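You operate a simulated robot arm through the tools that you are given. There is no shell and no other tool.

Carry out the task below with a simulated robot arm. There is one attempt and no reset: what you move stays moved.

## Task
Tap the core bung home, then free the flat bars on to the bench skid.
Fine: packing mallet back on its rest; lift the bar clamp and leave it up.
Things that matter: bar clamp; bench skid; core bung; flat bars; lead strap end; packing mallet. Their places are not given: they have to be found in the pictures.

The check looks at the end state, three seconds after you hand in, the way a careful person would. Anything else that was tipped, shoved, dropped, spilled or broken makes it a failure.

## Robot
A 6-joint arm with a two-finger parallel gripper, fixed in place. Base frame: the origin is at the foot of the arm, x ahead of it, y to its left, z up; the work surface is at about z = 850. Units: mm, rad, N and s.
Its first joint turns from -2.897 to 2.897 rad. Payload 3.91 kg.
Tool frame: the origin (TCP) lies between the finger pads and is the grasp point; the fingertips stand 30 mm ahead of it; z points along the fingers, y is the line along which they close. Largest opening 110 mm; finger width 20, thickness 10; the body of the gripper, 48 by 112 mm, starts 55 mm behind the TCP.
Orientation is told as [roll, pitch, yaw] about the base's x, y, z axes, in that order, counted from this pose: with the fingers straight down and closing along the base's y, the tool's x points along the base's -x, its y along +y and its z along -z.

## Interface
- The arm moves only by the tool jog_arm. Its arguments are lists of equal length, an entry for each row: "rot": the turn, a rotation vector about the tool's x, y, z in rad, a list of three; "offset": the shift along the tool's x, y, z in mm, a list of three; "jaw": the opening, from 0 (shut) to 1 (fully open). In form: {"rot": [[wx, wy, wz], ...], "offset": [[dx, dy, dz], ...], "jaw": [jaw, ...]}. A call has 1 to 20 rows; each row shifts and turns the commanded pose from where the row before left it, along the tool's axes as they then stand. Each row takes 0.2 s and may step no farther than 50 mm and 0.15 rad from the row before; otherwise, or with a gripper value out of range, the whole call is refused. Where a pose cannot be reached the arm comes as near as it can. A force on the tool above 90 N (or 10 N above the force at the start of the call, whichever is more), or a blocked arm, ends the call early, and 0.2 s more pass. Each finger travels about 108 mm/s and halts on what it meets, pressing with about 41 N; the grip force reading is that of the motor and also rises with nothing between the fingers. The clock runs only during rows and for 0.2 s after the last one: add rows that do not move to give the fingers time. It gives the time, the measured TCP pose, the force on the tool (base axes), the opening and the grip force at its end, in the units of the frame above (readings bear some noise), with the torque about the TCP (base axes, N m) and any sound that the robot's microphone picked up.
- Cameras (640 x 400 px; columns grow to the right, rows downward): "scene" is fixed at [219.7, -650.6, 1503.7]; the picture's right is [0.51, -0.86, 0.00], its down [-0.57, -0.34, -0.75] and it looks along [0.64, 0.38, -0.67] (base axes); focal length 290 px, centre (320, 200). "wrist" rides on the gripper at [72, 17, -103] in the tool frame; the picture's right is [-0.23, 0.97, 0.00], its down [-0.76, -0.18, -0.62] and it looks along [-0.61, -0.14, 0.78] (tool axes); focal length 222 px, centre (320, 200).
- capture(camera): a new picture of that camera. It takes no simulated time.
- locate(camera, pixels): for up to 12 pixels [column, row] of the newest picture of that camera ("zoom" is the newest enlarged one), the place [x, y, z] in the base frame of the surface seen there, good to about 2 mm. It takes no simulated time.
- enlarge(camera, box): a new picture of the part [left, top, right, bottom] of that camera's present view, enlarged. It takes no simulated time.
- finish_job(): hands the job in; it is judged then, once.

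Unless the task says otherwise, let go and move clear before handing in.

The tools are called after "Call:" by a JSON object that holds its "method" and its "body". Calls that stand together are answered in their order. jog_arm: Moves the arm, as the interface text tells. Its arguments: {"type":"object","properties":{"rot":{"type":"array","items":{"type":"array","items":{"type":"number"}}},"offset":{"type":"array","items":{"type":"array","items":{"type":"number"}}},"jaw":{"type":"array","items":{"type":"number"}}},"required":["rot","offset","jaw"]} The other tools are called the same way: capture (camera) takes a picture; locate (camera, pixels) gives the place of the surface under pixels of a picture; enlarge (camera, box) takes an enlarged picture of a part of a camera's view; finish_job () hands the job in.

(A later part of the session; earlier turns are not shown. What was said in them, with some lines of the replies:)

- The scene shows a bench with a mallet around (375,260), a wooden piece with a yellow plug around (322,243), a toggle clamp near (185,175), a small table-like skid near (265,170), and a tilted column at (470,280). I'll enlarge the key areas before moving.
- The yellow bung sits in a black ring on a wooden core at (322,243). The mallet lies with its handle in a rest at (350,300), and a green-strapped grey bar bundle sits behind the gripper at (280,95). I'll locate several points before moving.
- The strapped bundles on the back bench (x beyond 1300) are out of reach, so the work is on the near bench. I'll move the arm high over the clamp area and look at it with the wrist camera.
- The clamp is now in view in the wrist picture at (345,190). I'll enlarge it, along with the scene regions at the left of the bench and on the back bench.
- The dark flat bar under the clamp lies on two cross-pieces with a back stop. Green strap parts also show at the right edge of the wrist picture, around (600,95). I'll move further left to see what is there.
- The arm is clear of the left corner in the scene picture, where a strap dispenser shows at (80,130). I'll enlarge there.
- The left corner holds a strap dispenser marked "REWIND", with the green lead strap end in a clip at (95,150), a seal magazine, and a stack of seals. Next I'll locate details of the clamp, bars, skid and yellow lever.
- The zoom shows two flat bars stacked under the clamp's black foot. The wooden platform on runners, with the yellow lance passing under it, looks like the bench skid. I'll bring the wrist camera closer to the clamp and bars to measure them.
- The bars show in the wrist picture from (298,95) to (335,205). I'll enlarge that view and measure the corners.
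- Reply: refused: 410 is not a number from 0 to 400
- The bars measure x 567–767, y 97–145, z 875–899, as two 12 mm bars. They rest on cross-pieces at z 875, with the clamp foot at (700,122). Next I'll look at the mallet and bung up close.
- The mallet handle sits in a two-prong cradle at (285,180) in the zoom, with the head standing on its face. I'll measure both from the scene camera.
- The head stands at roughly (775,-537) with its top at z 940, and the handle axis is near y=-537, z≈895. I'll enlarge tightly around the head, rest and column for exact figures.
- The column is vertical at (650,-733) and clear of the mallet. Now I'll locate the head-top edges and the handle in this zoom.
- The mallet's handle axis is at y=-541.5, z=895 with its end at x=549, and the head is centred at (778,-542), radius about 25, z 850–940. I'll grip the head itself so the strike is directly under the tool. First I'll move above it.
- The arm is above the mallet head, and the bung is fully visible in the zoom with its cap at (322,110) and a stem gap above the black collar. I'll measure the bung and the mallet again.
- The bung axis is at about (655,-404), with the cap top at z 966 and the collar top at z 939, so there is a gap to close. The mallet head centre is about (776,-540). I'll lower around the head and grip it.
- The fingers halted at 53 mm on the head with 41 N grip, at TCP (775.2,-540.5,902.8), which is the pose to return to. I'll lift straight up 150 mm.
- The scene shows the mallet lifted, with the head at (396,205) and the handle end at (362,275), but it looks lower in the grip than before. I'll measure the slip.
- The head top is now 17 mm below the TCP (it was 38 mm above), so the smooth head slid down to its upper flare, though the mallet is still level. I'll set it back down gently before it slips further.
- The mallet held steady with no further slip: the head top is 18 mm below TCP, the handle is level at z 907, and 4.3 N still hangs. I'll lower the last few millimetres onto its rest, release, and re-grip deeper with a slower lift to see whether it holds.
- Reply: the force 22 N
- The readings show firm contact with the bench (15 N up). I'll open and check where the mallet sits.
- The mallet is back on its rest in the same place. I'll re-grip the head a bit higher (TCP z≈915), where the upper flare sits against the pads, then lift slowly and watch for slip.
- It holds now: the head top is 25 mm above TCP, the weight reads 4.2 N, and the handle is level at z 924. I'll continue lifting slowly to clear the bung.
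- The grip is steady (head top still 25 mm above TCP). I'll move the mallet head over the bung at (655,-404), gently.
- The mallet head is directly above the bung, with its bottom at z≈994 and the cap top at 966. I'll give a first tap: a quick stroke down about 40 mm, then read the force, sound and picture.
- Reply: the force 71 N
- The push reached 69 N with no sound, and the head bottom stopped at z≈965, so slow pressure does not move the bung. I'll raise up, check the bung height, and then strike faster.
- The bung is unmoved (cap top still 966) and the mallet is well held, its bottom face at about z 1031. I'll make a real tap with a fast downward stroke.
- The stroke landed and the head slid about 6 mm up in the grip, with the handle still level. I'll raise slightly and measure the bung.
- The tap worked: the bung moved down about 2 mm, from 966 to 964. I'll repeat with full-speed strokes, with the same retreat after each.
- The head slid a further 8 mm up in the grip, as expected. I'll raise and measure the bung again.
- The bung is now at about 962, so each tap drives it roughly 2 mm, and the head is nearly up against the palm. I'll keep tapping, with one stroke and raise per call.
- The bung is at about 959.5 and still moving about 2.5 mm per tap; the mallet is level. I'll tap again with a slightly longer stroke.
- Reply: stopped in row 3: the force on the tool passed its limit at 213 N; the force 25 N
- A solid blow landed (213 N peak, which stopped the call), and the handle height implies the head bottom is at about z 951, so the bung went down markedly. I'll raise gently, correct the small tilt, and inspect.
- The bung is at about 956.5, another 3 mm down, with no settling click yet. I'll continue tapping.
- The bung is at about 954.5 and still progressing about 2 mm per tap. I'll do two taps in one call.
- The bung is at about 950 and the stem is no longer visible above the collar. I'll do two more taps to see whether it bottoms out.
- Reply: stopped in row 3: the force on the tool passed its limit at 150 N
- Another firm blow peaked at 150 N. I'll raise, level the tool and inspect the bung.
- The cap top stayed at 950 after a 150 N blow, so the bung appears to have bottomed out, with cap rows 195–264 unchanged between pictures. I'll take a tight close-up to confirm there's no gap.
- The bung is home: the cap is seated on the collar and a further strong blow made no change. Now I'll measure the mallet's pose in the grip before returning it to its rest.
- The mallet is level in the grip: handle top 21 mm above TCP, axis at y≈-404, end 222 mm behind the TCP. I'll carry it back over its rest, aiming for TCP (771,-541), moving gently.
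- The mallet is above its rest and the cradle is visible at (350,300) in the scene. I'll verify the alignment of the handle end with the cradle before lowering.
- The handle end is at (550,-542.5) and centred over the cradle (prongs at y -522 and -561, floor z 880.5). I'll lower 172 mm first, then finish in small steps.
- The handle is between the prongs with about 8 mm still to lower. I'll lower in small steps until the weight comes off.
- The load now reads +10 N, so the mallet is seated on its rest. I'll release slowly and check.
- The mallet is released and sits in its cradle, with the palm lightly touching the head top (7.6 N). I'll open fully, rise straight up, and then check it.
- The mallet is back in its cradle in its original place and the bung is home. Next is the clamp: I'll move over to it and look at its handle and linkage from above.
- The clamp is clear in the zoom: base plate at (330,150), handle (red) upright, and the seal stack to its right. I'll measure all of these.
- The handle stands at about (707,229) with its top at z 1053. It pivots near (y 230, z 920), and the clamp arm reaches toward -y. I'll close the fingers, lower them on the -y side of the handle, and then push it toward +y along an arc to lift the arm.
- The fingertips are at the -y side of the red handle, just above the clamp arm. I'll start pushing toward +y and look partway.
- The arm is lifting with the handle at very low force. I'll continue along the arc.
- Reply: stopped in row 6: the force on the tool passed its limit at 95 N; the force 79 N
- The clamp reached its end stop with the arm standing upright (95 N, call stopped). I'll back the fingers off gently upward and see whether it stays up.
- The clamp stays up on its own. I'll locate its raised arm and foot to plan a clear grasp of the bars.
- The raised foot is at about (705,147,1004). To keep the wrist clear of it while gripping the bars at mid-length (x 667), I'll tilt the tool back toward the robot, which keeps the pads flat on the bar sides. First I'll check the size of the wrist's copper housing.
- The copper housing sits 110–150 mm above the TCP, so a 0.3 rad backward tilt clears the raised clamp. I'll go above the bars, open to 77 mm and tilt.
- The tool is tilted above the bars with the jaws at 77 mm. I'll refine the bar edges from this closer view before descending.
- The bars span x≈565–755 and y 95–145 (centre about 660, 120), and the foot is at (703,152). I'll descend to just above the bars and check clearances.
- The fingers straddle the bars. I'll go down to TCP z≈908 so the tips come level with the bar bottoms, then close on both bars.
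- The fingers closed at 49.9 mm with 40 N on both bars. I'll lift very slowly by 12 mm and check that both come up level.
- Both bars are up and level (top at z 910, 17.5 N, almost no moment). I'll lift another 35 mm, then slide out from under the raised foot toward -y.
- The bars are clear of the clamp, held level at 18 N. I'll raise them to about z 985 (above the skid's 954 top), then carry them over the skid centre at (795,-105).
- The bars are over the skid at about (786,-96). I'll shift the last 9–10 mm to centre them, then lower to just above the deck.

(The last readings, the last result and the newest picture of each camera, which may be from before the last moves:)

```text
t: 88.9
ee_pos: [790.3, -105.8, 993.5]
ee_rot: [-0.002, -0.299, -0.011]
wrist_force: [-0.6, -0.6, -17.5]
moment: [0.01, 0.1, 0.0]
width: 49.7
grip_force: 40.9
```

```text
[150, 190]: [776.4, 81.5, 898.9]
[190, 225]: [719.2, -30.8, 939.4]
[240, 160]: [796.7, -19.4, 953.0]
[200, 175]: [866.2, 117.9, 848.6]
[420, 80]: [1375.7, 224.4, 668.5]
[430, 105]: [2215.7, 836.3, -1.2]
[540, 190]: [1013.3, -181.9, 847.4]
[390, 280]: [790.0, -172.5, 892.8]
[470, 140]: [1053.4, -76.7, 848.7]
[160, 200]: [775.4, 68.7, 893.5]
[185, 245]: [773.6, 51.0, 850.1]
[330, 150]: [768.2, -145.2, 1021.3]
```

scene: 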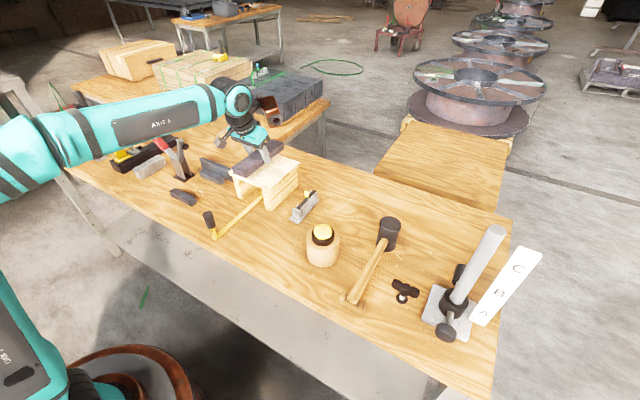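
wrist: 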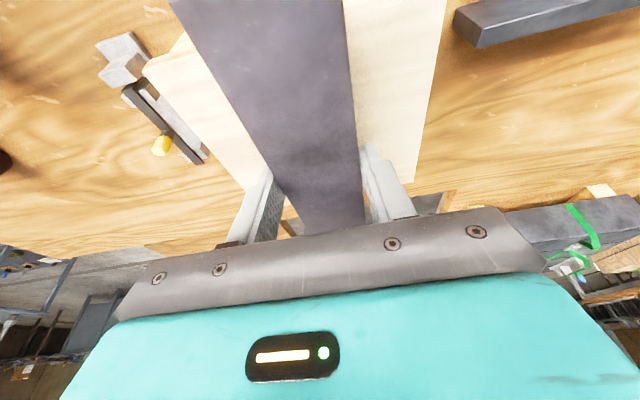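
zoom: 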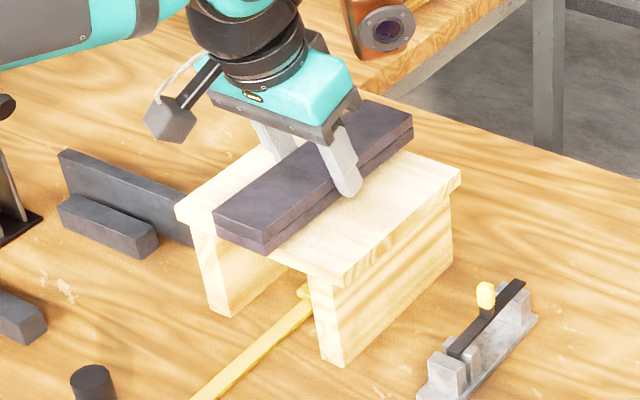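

Call:
{"method": "locate", "body": {"camera": "zoom", "pixels": [[222, 212], [262, 235], [400, 118], [365, 108], [262, 250], [225, 232], [300, 195], [300, 250], [350, 215], [180, 210], [455, 180], [340, 275]]}}

```text
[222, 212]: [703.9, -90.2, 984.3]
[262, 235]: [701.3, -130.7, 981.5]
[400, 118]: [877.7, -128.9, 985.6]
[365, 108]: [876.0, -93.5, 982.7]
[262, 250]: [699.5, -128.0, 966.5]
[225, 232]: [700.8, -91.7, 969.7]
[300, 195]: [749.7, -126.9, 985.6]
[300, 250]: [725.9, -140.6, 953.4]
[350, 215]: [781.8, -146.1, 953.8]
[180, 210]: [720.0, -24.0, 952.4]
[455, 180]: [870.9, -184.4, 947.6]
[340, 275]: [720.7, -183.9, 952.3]
```

The bars are centred (near end x 699.5, y -82 to -131) with their bottom at about 961.5, 8 mm above the deck. I'll lower in small steps until the weight transfers.

Call:
{"method": "jog_arm", "body": {"rot": [[0, 0, 0], [0, 0, 0], [0, 0, 0], [0, 0, 0]], "offset": [[0.75, 0, 2.4], [0.6, 0, 1.9], [0.3, 0, 0.96], [0, 0, 0]], "jaw": [0.3, 0.3, 0.3, 0.3]}}

Call:
{"method": "jog_arm", "body": {"rot": [[0, 0, 0], [0, 0, 0], [0, 0, 0]], "offset": [[0.3, 0, 0.96], [0, 0, 0], [0, 0, 0]], "jaw": [0.3, 0.3, 0.3]}}

```text
t: 89.9
ee_pos: [789.4, -106.3, 987.2]
ee_rot: [-0.001, -0.299, -0.011]
wrist_force: [-0.5, 0.1, -17.5]
moment: [0.03, 0.08, -0.01]
width: 49.7
grip_force: 40.9
```

```text
t: 90.7
ee_pos: [789.8, -106.4, 987.7]
ee_rot: [-0.001, -0.298, -0.011]
wrist_force: [0.5, -0.3, -18.1]
moment: [0.0, 0.08, 0.0]
width: 50.0
grip_force: 41.1
```

The bars still hang at 18 N, about 1–2 mm above the deck. I'll keep lowering 1 mm at a time.

Call:
{"method": "jog_arm", "body": {"rot": [[0, 0, 0], [0, 0, 0]], "offset": [[0.3, 0, 0.96], [0, 0, 0]], "jaw": [0.3, 0.3]}}

Call:
{"method": "jog_arm", "body": {"rot": [[0, 0, 0], [0, 0, 0]], "offset": [[0.3, 0, 0.96], [0, 0, 0]], "jaw": [0.3, 0.3]}}

```text
t: 91.3
ee_pos: [788.7, -106.0, 987.3]
ee_rot: [-0.001, -0.303, -0.011]
wrist_force: [0.2, 0.6, -9.9]
moment: [0.21, 0.54, -0.08]
width: 49.9
grip_force: 40.7
```

```text
t: 91.9
ee_pos: [789.9, -106.1, 987.1]
ee_rot: [-0.002, -0.302, -0.011]
wrist_force: [11.6, 2.9, 11.1]
moment: [0.51, 0.62, -0.13]
width: 49.8
grip_force: 41.0
```

The weight has transferred (now +11 N), so the bars rest on the skid. I'll ease up half a millimetre and open the fingers gently.

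Call:
{"method": "jog_arm", "body": {"rot": [[0, 0, 0], [0, 0, 0], [0, 0, 0], [0, 0, 0], [0, 0, 0]], "offset": [[-0.2, 0, -0.6], [0, 0, 0], [0, 0, 0], [0, 0, 0], [0, 0, 0]], "jaw": [0.3, 0.47, 0.5, 0.6, 0.65]}}

Call:
{"method": "enlarge", "body": {"camera": "scene", "box": [210, 120, 320, 220]}}

Call:
{"method": "capture", "body": {"camera": "wrist"}}

```text
t: 93.1
ee_pos: [788.7, -105.8, 987.3]
ee_rot: [-0.002, -0.3, -0.009]
wrist_force: [0.1, -1.4, 0.6]
moment: [0.0, 0.0, -0.02]
width: 71.8
grip_force: 0.0
```

```text
4.00 times, centred on (265, 170) of scene
```

zoom: 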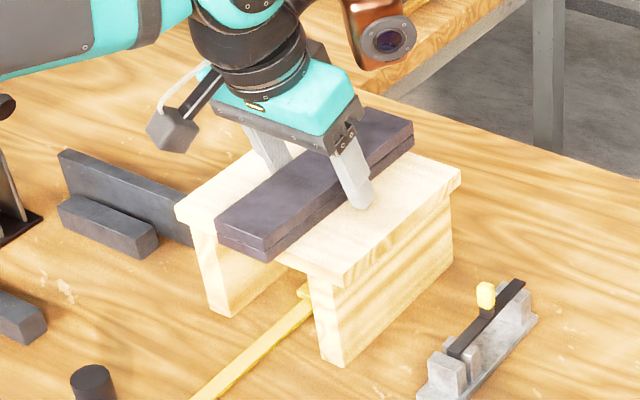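

```text
taken
```

wrist: 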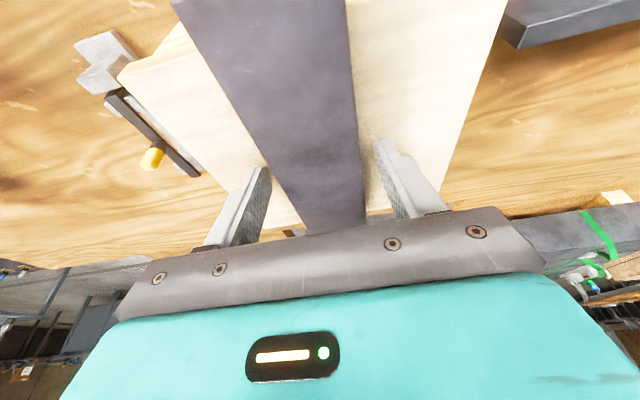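

The bars are sitting on the skid deck with the jaws open at 72 mm and no load. I'll raise the tool straight up and away.

Call:
{"method": "jog_arm", "body": {"rot": [[0, 0, 0], [0, 0, 0], [0, 0, 0], [0, 0, 0], [0, 0, 0], [0, 0, 0], [0, 0.15, 0], [0, 0.15, 0], [0, 0, 0]], "offset": [[-1.5, 0, -4.8], [-3, 0, -9.6], [-6, 0, -19], [-10, 0, -33], [-13, 0, -42], [-13, 0, -42], [0, 0, 0], [0, 0, 0], [0, 0, 0]], "jaw": [0.65, 0.65, 0.65, 0.65, 0.65, 0.65, 0.65, 0.65, 0.65]}}

Call:
{"method": "capture", "body": {"camera": "scene"}}

Call:
{"method": "enlarge", "body": {"camera": "scene", "box": [140, 110, 320, 230]}}

Call:
{"method": "capture", "body": {"camera": "wrist"}}

```text
t: 95.1
ee_pos: [789.0, -105.0, 1144.8]
ee_rot: [-0.002, 0.002, -0.01]
wrist_force: [-0.1, 0.0, -0.2]
moment: [0.0, -0.01, 0.04]
width: 71.6
grip_force: 0.0
```

```text
taken
```

scene: 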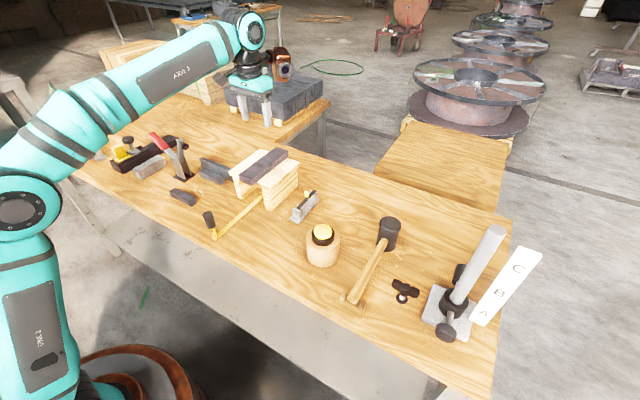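

```text
3.33 times, centred on (230, 170) of scene
```

zoom: 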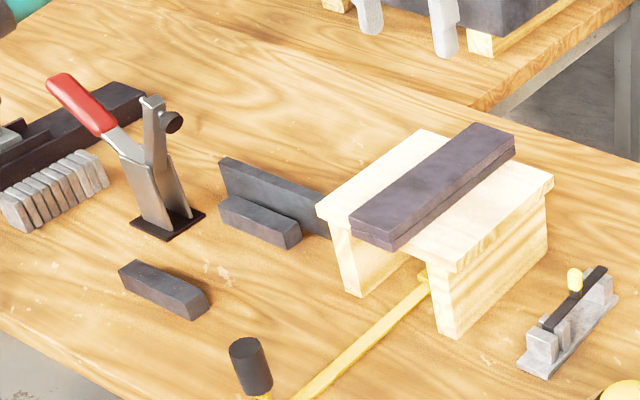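

```text
taken
```

wrist: 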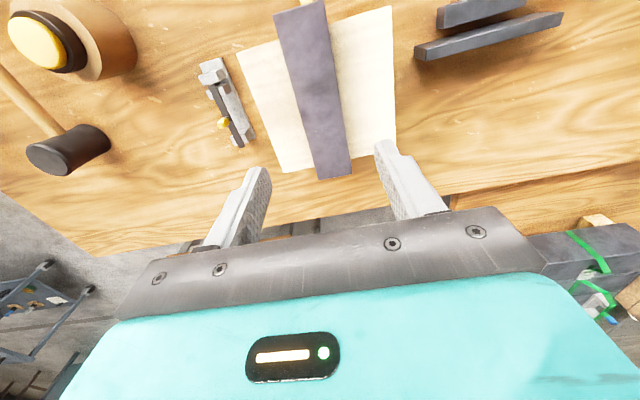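

The picture shows the bars stacked on the skid, the clamp standing up, and the mallet in its cradle. Before handing in, I'll take a low-angle look at the bung to be sure there's no gap left under its cap.

Call:
{"method": "jog_arm", "body": {"rot": [[0, 0, 0], [0, 0, 0], [0, 0, 0], [0, 0, 0], [0, 0, 0], [0, 0, 0], [0, 0, 0], [0, 0, 0], [0, 0, 0], [0, -0.15, 0], [0, -0.15, 0], [0, -0.15, 0], [0, -0.05, 0], [0, 0, 0]], "offset": [[32.7, -30.4, 3.9], [32.7, -30.4, 3.9], [32.7, -30.4, 3.9], [32.7, -30.4, 3.9], [32.7, -30.4, 3.9], [32.7, -30.4, 3.9], [32.7, -30.4, 3.9], [32.7, -30.4, 3.9], [32.7, -30.4, 3.9], [0, 0, 0], [0, 0, 0], [0, 0, 0], [0, 0, 0], [0, 0, 0]], "jaw": [0.65, 0.65, 0.65, 0.65, 0.65, 0.65, 0.65, 0.65, 0.65, 0.65, 0.65, 0.65, 0.65, 0.65]}}

Call:
{"method": "capture", "body": {"camera": "wrist"}}

Call:
{"method": "capture", "body": {"camera": "scene"}}

```text
t: 98.1
ee_pos: [491.8, -376.9, 1110.0]
ee_rot: [-0.001, -0.5, -0.011]
wrist_force: [0.2, 0.2, 0.8]
moment: [0.02, -0.01, -0.04]
width: 71.7
grip_force: 0.2
```

```text
taken
```

wrist: 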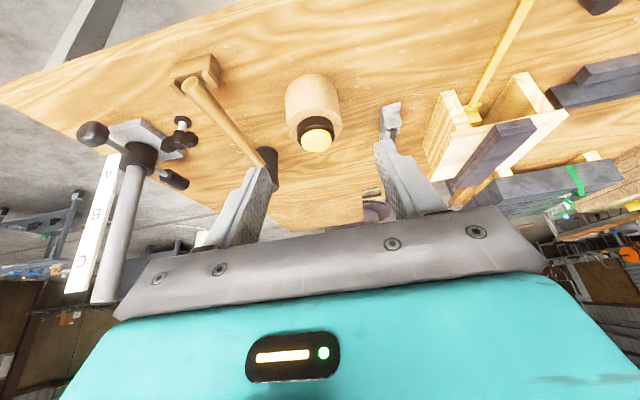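

```text
taken
```

scene: 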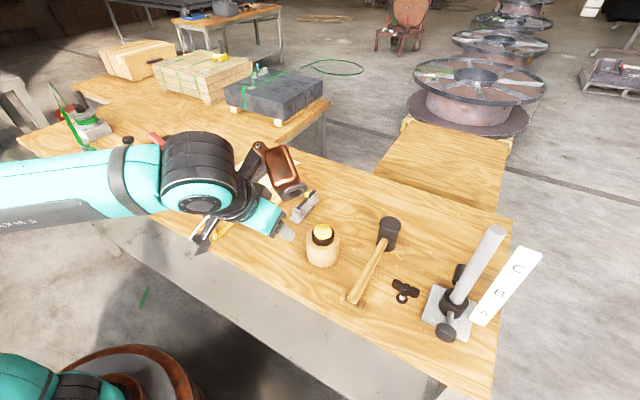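

The bung is in view at (316,130) in the wrist picture. I'll lower the camera 100 mm for a flatter sight-line and enlarge.

Call:
{"method": "jog_arm", "body": {"rot": [[0, 0, 0], [0, 0, 0], [0, 0, 0], [0, 0, 0]], "offset": [[16, 0, 29.3], [16, 0, 29.3], [16, 0, 29.3], [0, 0, 0]], "jaw": [0.65, 0.65, 0.65, 0.65]}}

Call:
{"method": "capture", "body": {"camera": "wrist"}}

Call:
{"method": "enlarge", "body": {"camera": "wrist", "box": [260, 100, 380, 210]}}

```text
t: 99.1
ee_pos: [491.8, -379.1, 1008.5]
ee_rot: [-0.002, -0.499, -0.011]
wrist_force: [-0.6, -0.9, -0.1]
moment: [-0.02, 0.01, 0.0]
width: 71.6
grip_force: 0.0
```

```text
taken
```

wrist: 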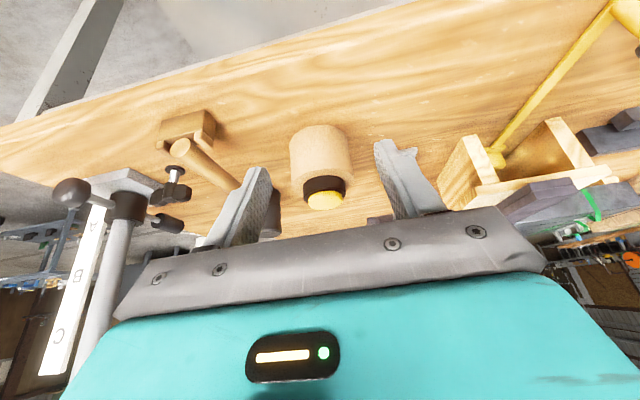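

```text
3.64 times, centred on (320, 155) of wrist
```

zoom: 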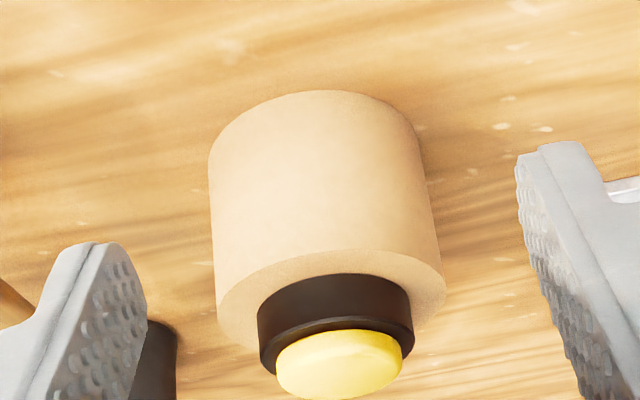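

The low view shows the cap directly against the collar. I'll take one closer zoom at the seam to be certain, and check the supports, strap and other items for disturbance.

Call:
{"method": "enlarge", "body": {"camera": "wrist", "box": [295, 170, 355, 212]}}

Call:
{"method": "locate", "body": {"camera": "zoom", "pixels": [[300, 310], [300, 270], [300, 240], [300, 225], [300, 200], [300, 350], [250, 260], [380, 260]]}}

```text
9.52 times, centred on (325, 191) of wrist
```

zoom: 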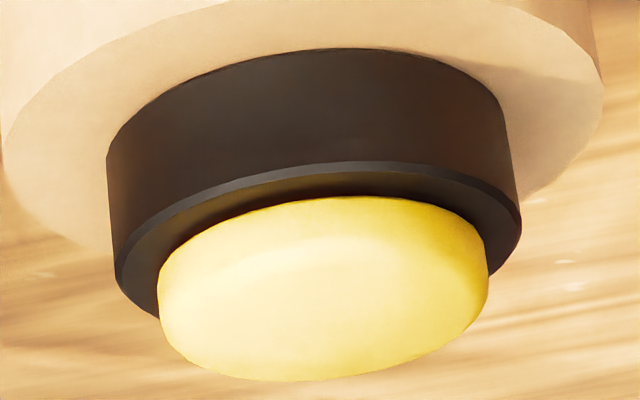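

```text
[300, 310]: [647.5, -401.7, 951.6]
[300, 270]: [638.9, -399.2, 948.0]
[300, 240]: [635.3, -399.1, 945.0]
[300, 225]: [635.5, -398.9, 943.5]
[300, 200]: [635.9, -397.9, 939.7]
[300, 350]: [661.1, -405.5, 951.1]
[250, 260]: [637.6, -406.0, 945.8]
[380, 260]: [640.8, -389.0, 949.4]
```

The cap's lower edge is at z≈939.7 against the collar top at 938, so it's fully seated with no gap. I'll raise the arm clear, level it, and do a last inspection of the whole bench.

Call:
{"method": "jog_arm", "body": {"rot": [[0, 0, 0], [0, 0, 0], [0, 0, 0], [0, 0, 0], [0, 0.15, 0], [0, 0.15, 0], [0, 0.15, 0], [0, 0.05, 0], [0, 0, 0], [0, 0, 0], [0, 0, 0], [0, 0, 0], [0, 0, 0]], "offset": [[-22, 0, -40], [-22, 0, -40], [-22, 0, -40], [-22, 0, -40], [0, 0, 0], [0, 0, 0], [0, 0, 0], [0, 0, 0], [35, 20, 0], [35, 20, 0], [35, 20, 0], [30, 20, 0], [0, 0, 0]], "jaw": [0.65, 0.65, 0.65, 0.65, 0.65, 0.65, 0.65, 0.65, 0.65, 0.65, 0.65, 0.65, 0.65]}}

Call:
{"method": "capture", "body": {"camera": "scene"}}

Call:
{"method": "enlarge", "body": {"camera": "scene", "box": [60, 100, 240, 220]}}

Call:
{"method": "enlarge", "body": {"camera": "scene", "box": [200, 120, 360, 240]}}

Call:
{"method": "enlarge", "body": {"camera": "scene", "box": [290, 190, 450, 330]}}

```text
t: 101.9
ee_pos: [356.5, -293.7, 1192.1]
ee_rot: [0.0, -0.001, -0.01]
wrist_force: [-0.2, 0.5, -0.5]
moment: [-0.01, 0.0, -0.01]
width: 71.7
grip_force: 0.2
```

```text
taken
```

scene: 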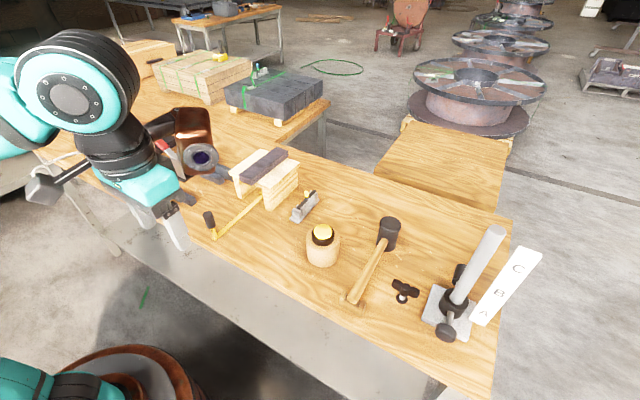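

```text
3.33 times, centred on (150, 160) of scene
```

zoom: 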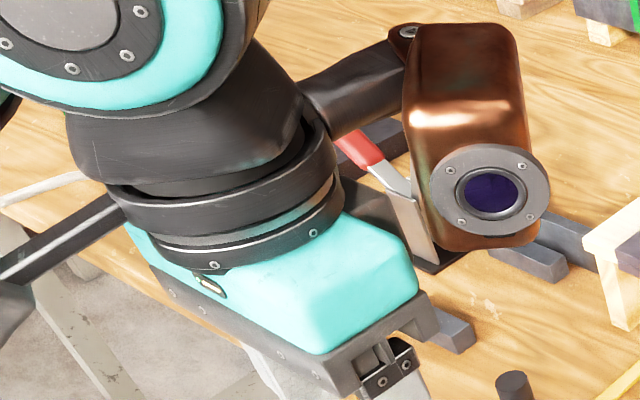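

```text
3.33 times, centred on (280, 180) of scene
```

zoom: 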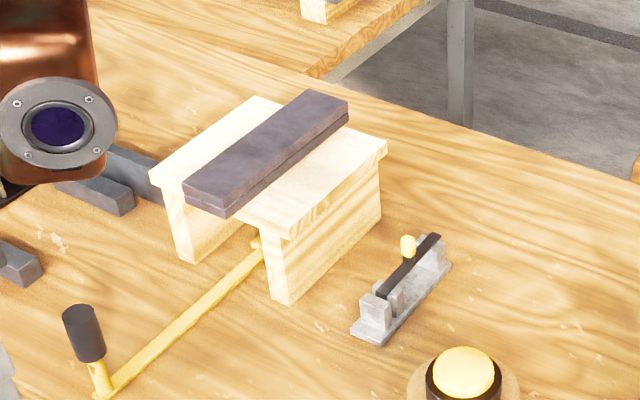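

```text
2.86 times, centred on (370, 260) of scene
```

zoom: 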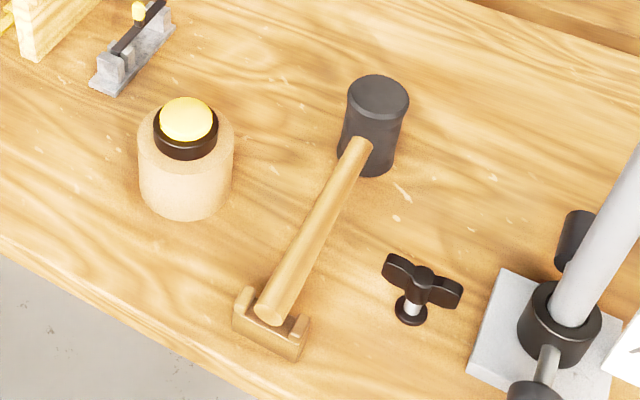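

The bars, skid, bung and mallet all look right. The arm blocks the clamp from the scene camera, so I'll swing it left and up, clear of the bench, for a last look at the clamp.

Call:
{"method": "jog_arm", "body": {"rot": [[0, 0, 0], [0, 0, 0], [0, 0, 0], [0, 0, 0], [0, 0, 0], [0, 0, 0], [0, 0, 0], [0, 0, 0], [0, 0, 0], [0, 0, 0]], "offset": [[2.9, 43.8, -7], [2.9, 43.8, -7], [2.9, 43.8, -7], [2.9, 43.8, -7], [2.9, 43.8, -7], [2.9, 43.8, -7], [2.9, 43.8, -7], [2.9, 43.8, -7], [2.9, 43.8, -7], [0, 0, 0]], "jaw": [0.65, 0.65, 0.65, 0.65, 0.65, 0.65, 0.65, 0.65, 0.65, 0.65]}}

Call:
{"method": "capture", "body": {"camera": "scene"}}

Call:
{"method": "enlarge", "body": {"camera": "scene", "box": [60, 100, 240, 220]}}

Call:
{"method": "capture", "body": {"camera": "wrist"}}

```text
t: 104.1
ee_pos: [335.5, 98.0, 1254.7]
ee_rot: [0.0, -0.002, -0.011]
wrist_force: [-0.5, -0.4, -0.2]
moment: [0.01, 0.01, 0.0]
width: 71.6
grip_force: 0.1
```

```text
taken
```

scene: 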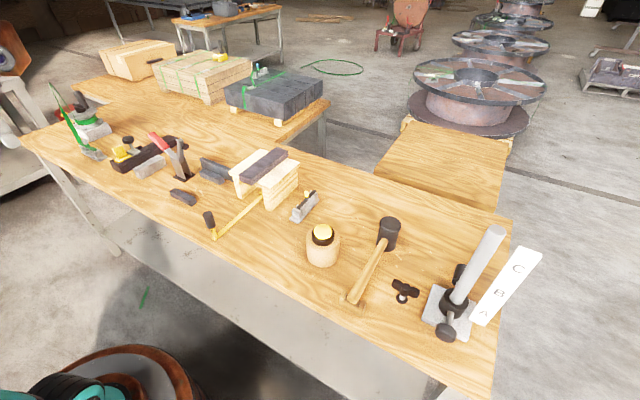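

```text
3.33 times, centred on (150, 160) of scene
```

zoom: 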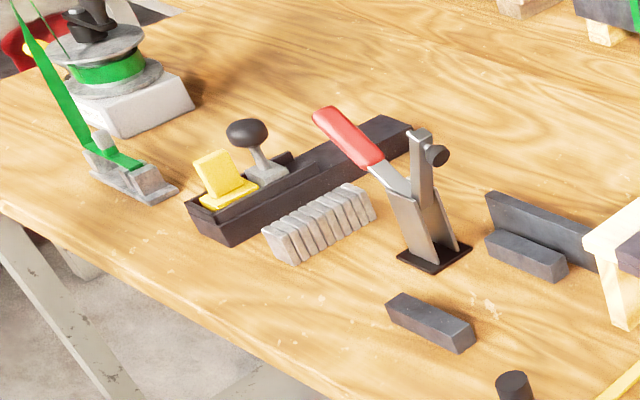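

```text
taken
```

wrist: 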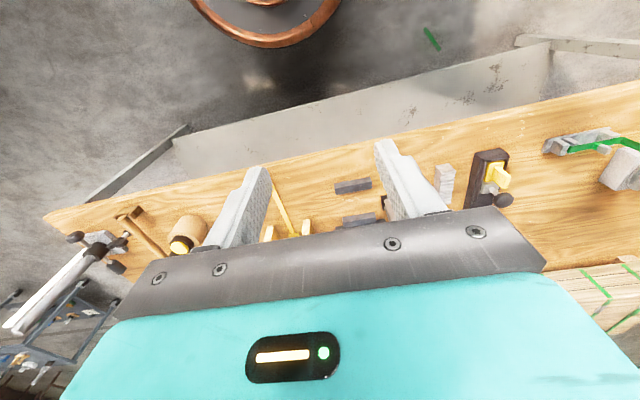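

The final views show:
- **Clamp:** it stands up on its own.
- **Bars:** both are stacked on the skid.
- **Bung:** seated in its collar.
- **Mallet:** in its cradle.
- **Everything else:** the lead strap end, seals and other items are undisturbed.

The arm is clear, so I'm handing in.

Call:
{"method": "finish_job", "body": {}}

```text
The job is handed in.
```

The job is done and handed in; the check's verdict hasn't come back yet.

- **Core bung:** I tapped it home with the packing mallet. The cap now sits on the collar with no gap, and a final hard blow did not move it further.
- **Flat bars:** both are stacked on the bench skid, centred along its deck. They are longer than the deck, so each end overhangs by about 20 mm. I took the wooden platform on runners to be the bench skid, because the task did not say which object it was.
- **Bar clamp:** lifted to its end stop, and it stayed up when I let go.
- **Packing mallet:** back in its cradle, where it started. On my first try it slid in the grip while lifting, so I set it back down and gripped it again. Nothing else was touched.
- **Lead strap end:** I left it in its clip, since nothing in the task called for moving it.

The last pictures show the rest of the bench undisturbed, and the arm is clear of it.
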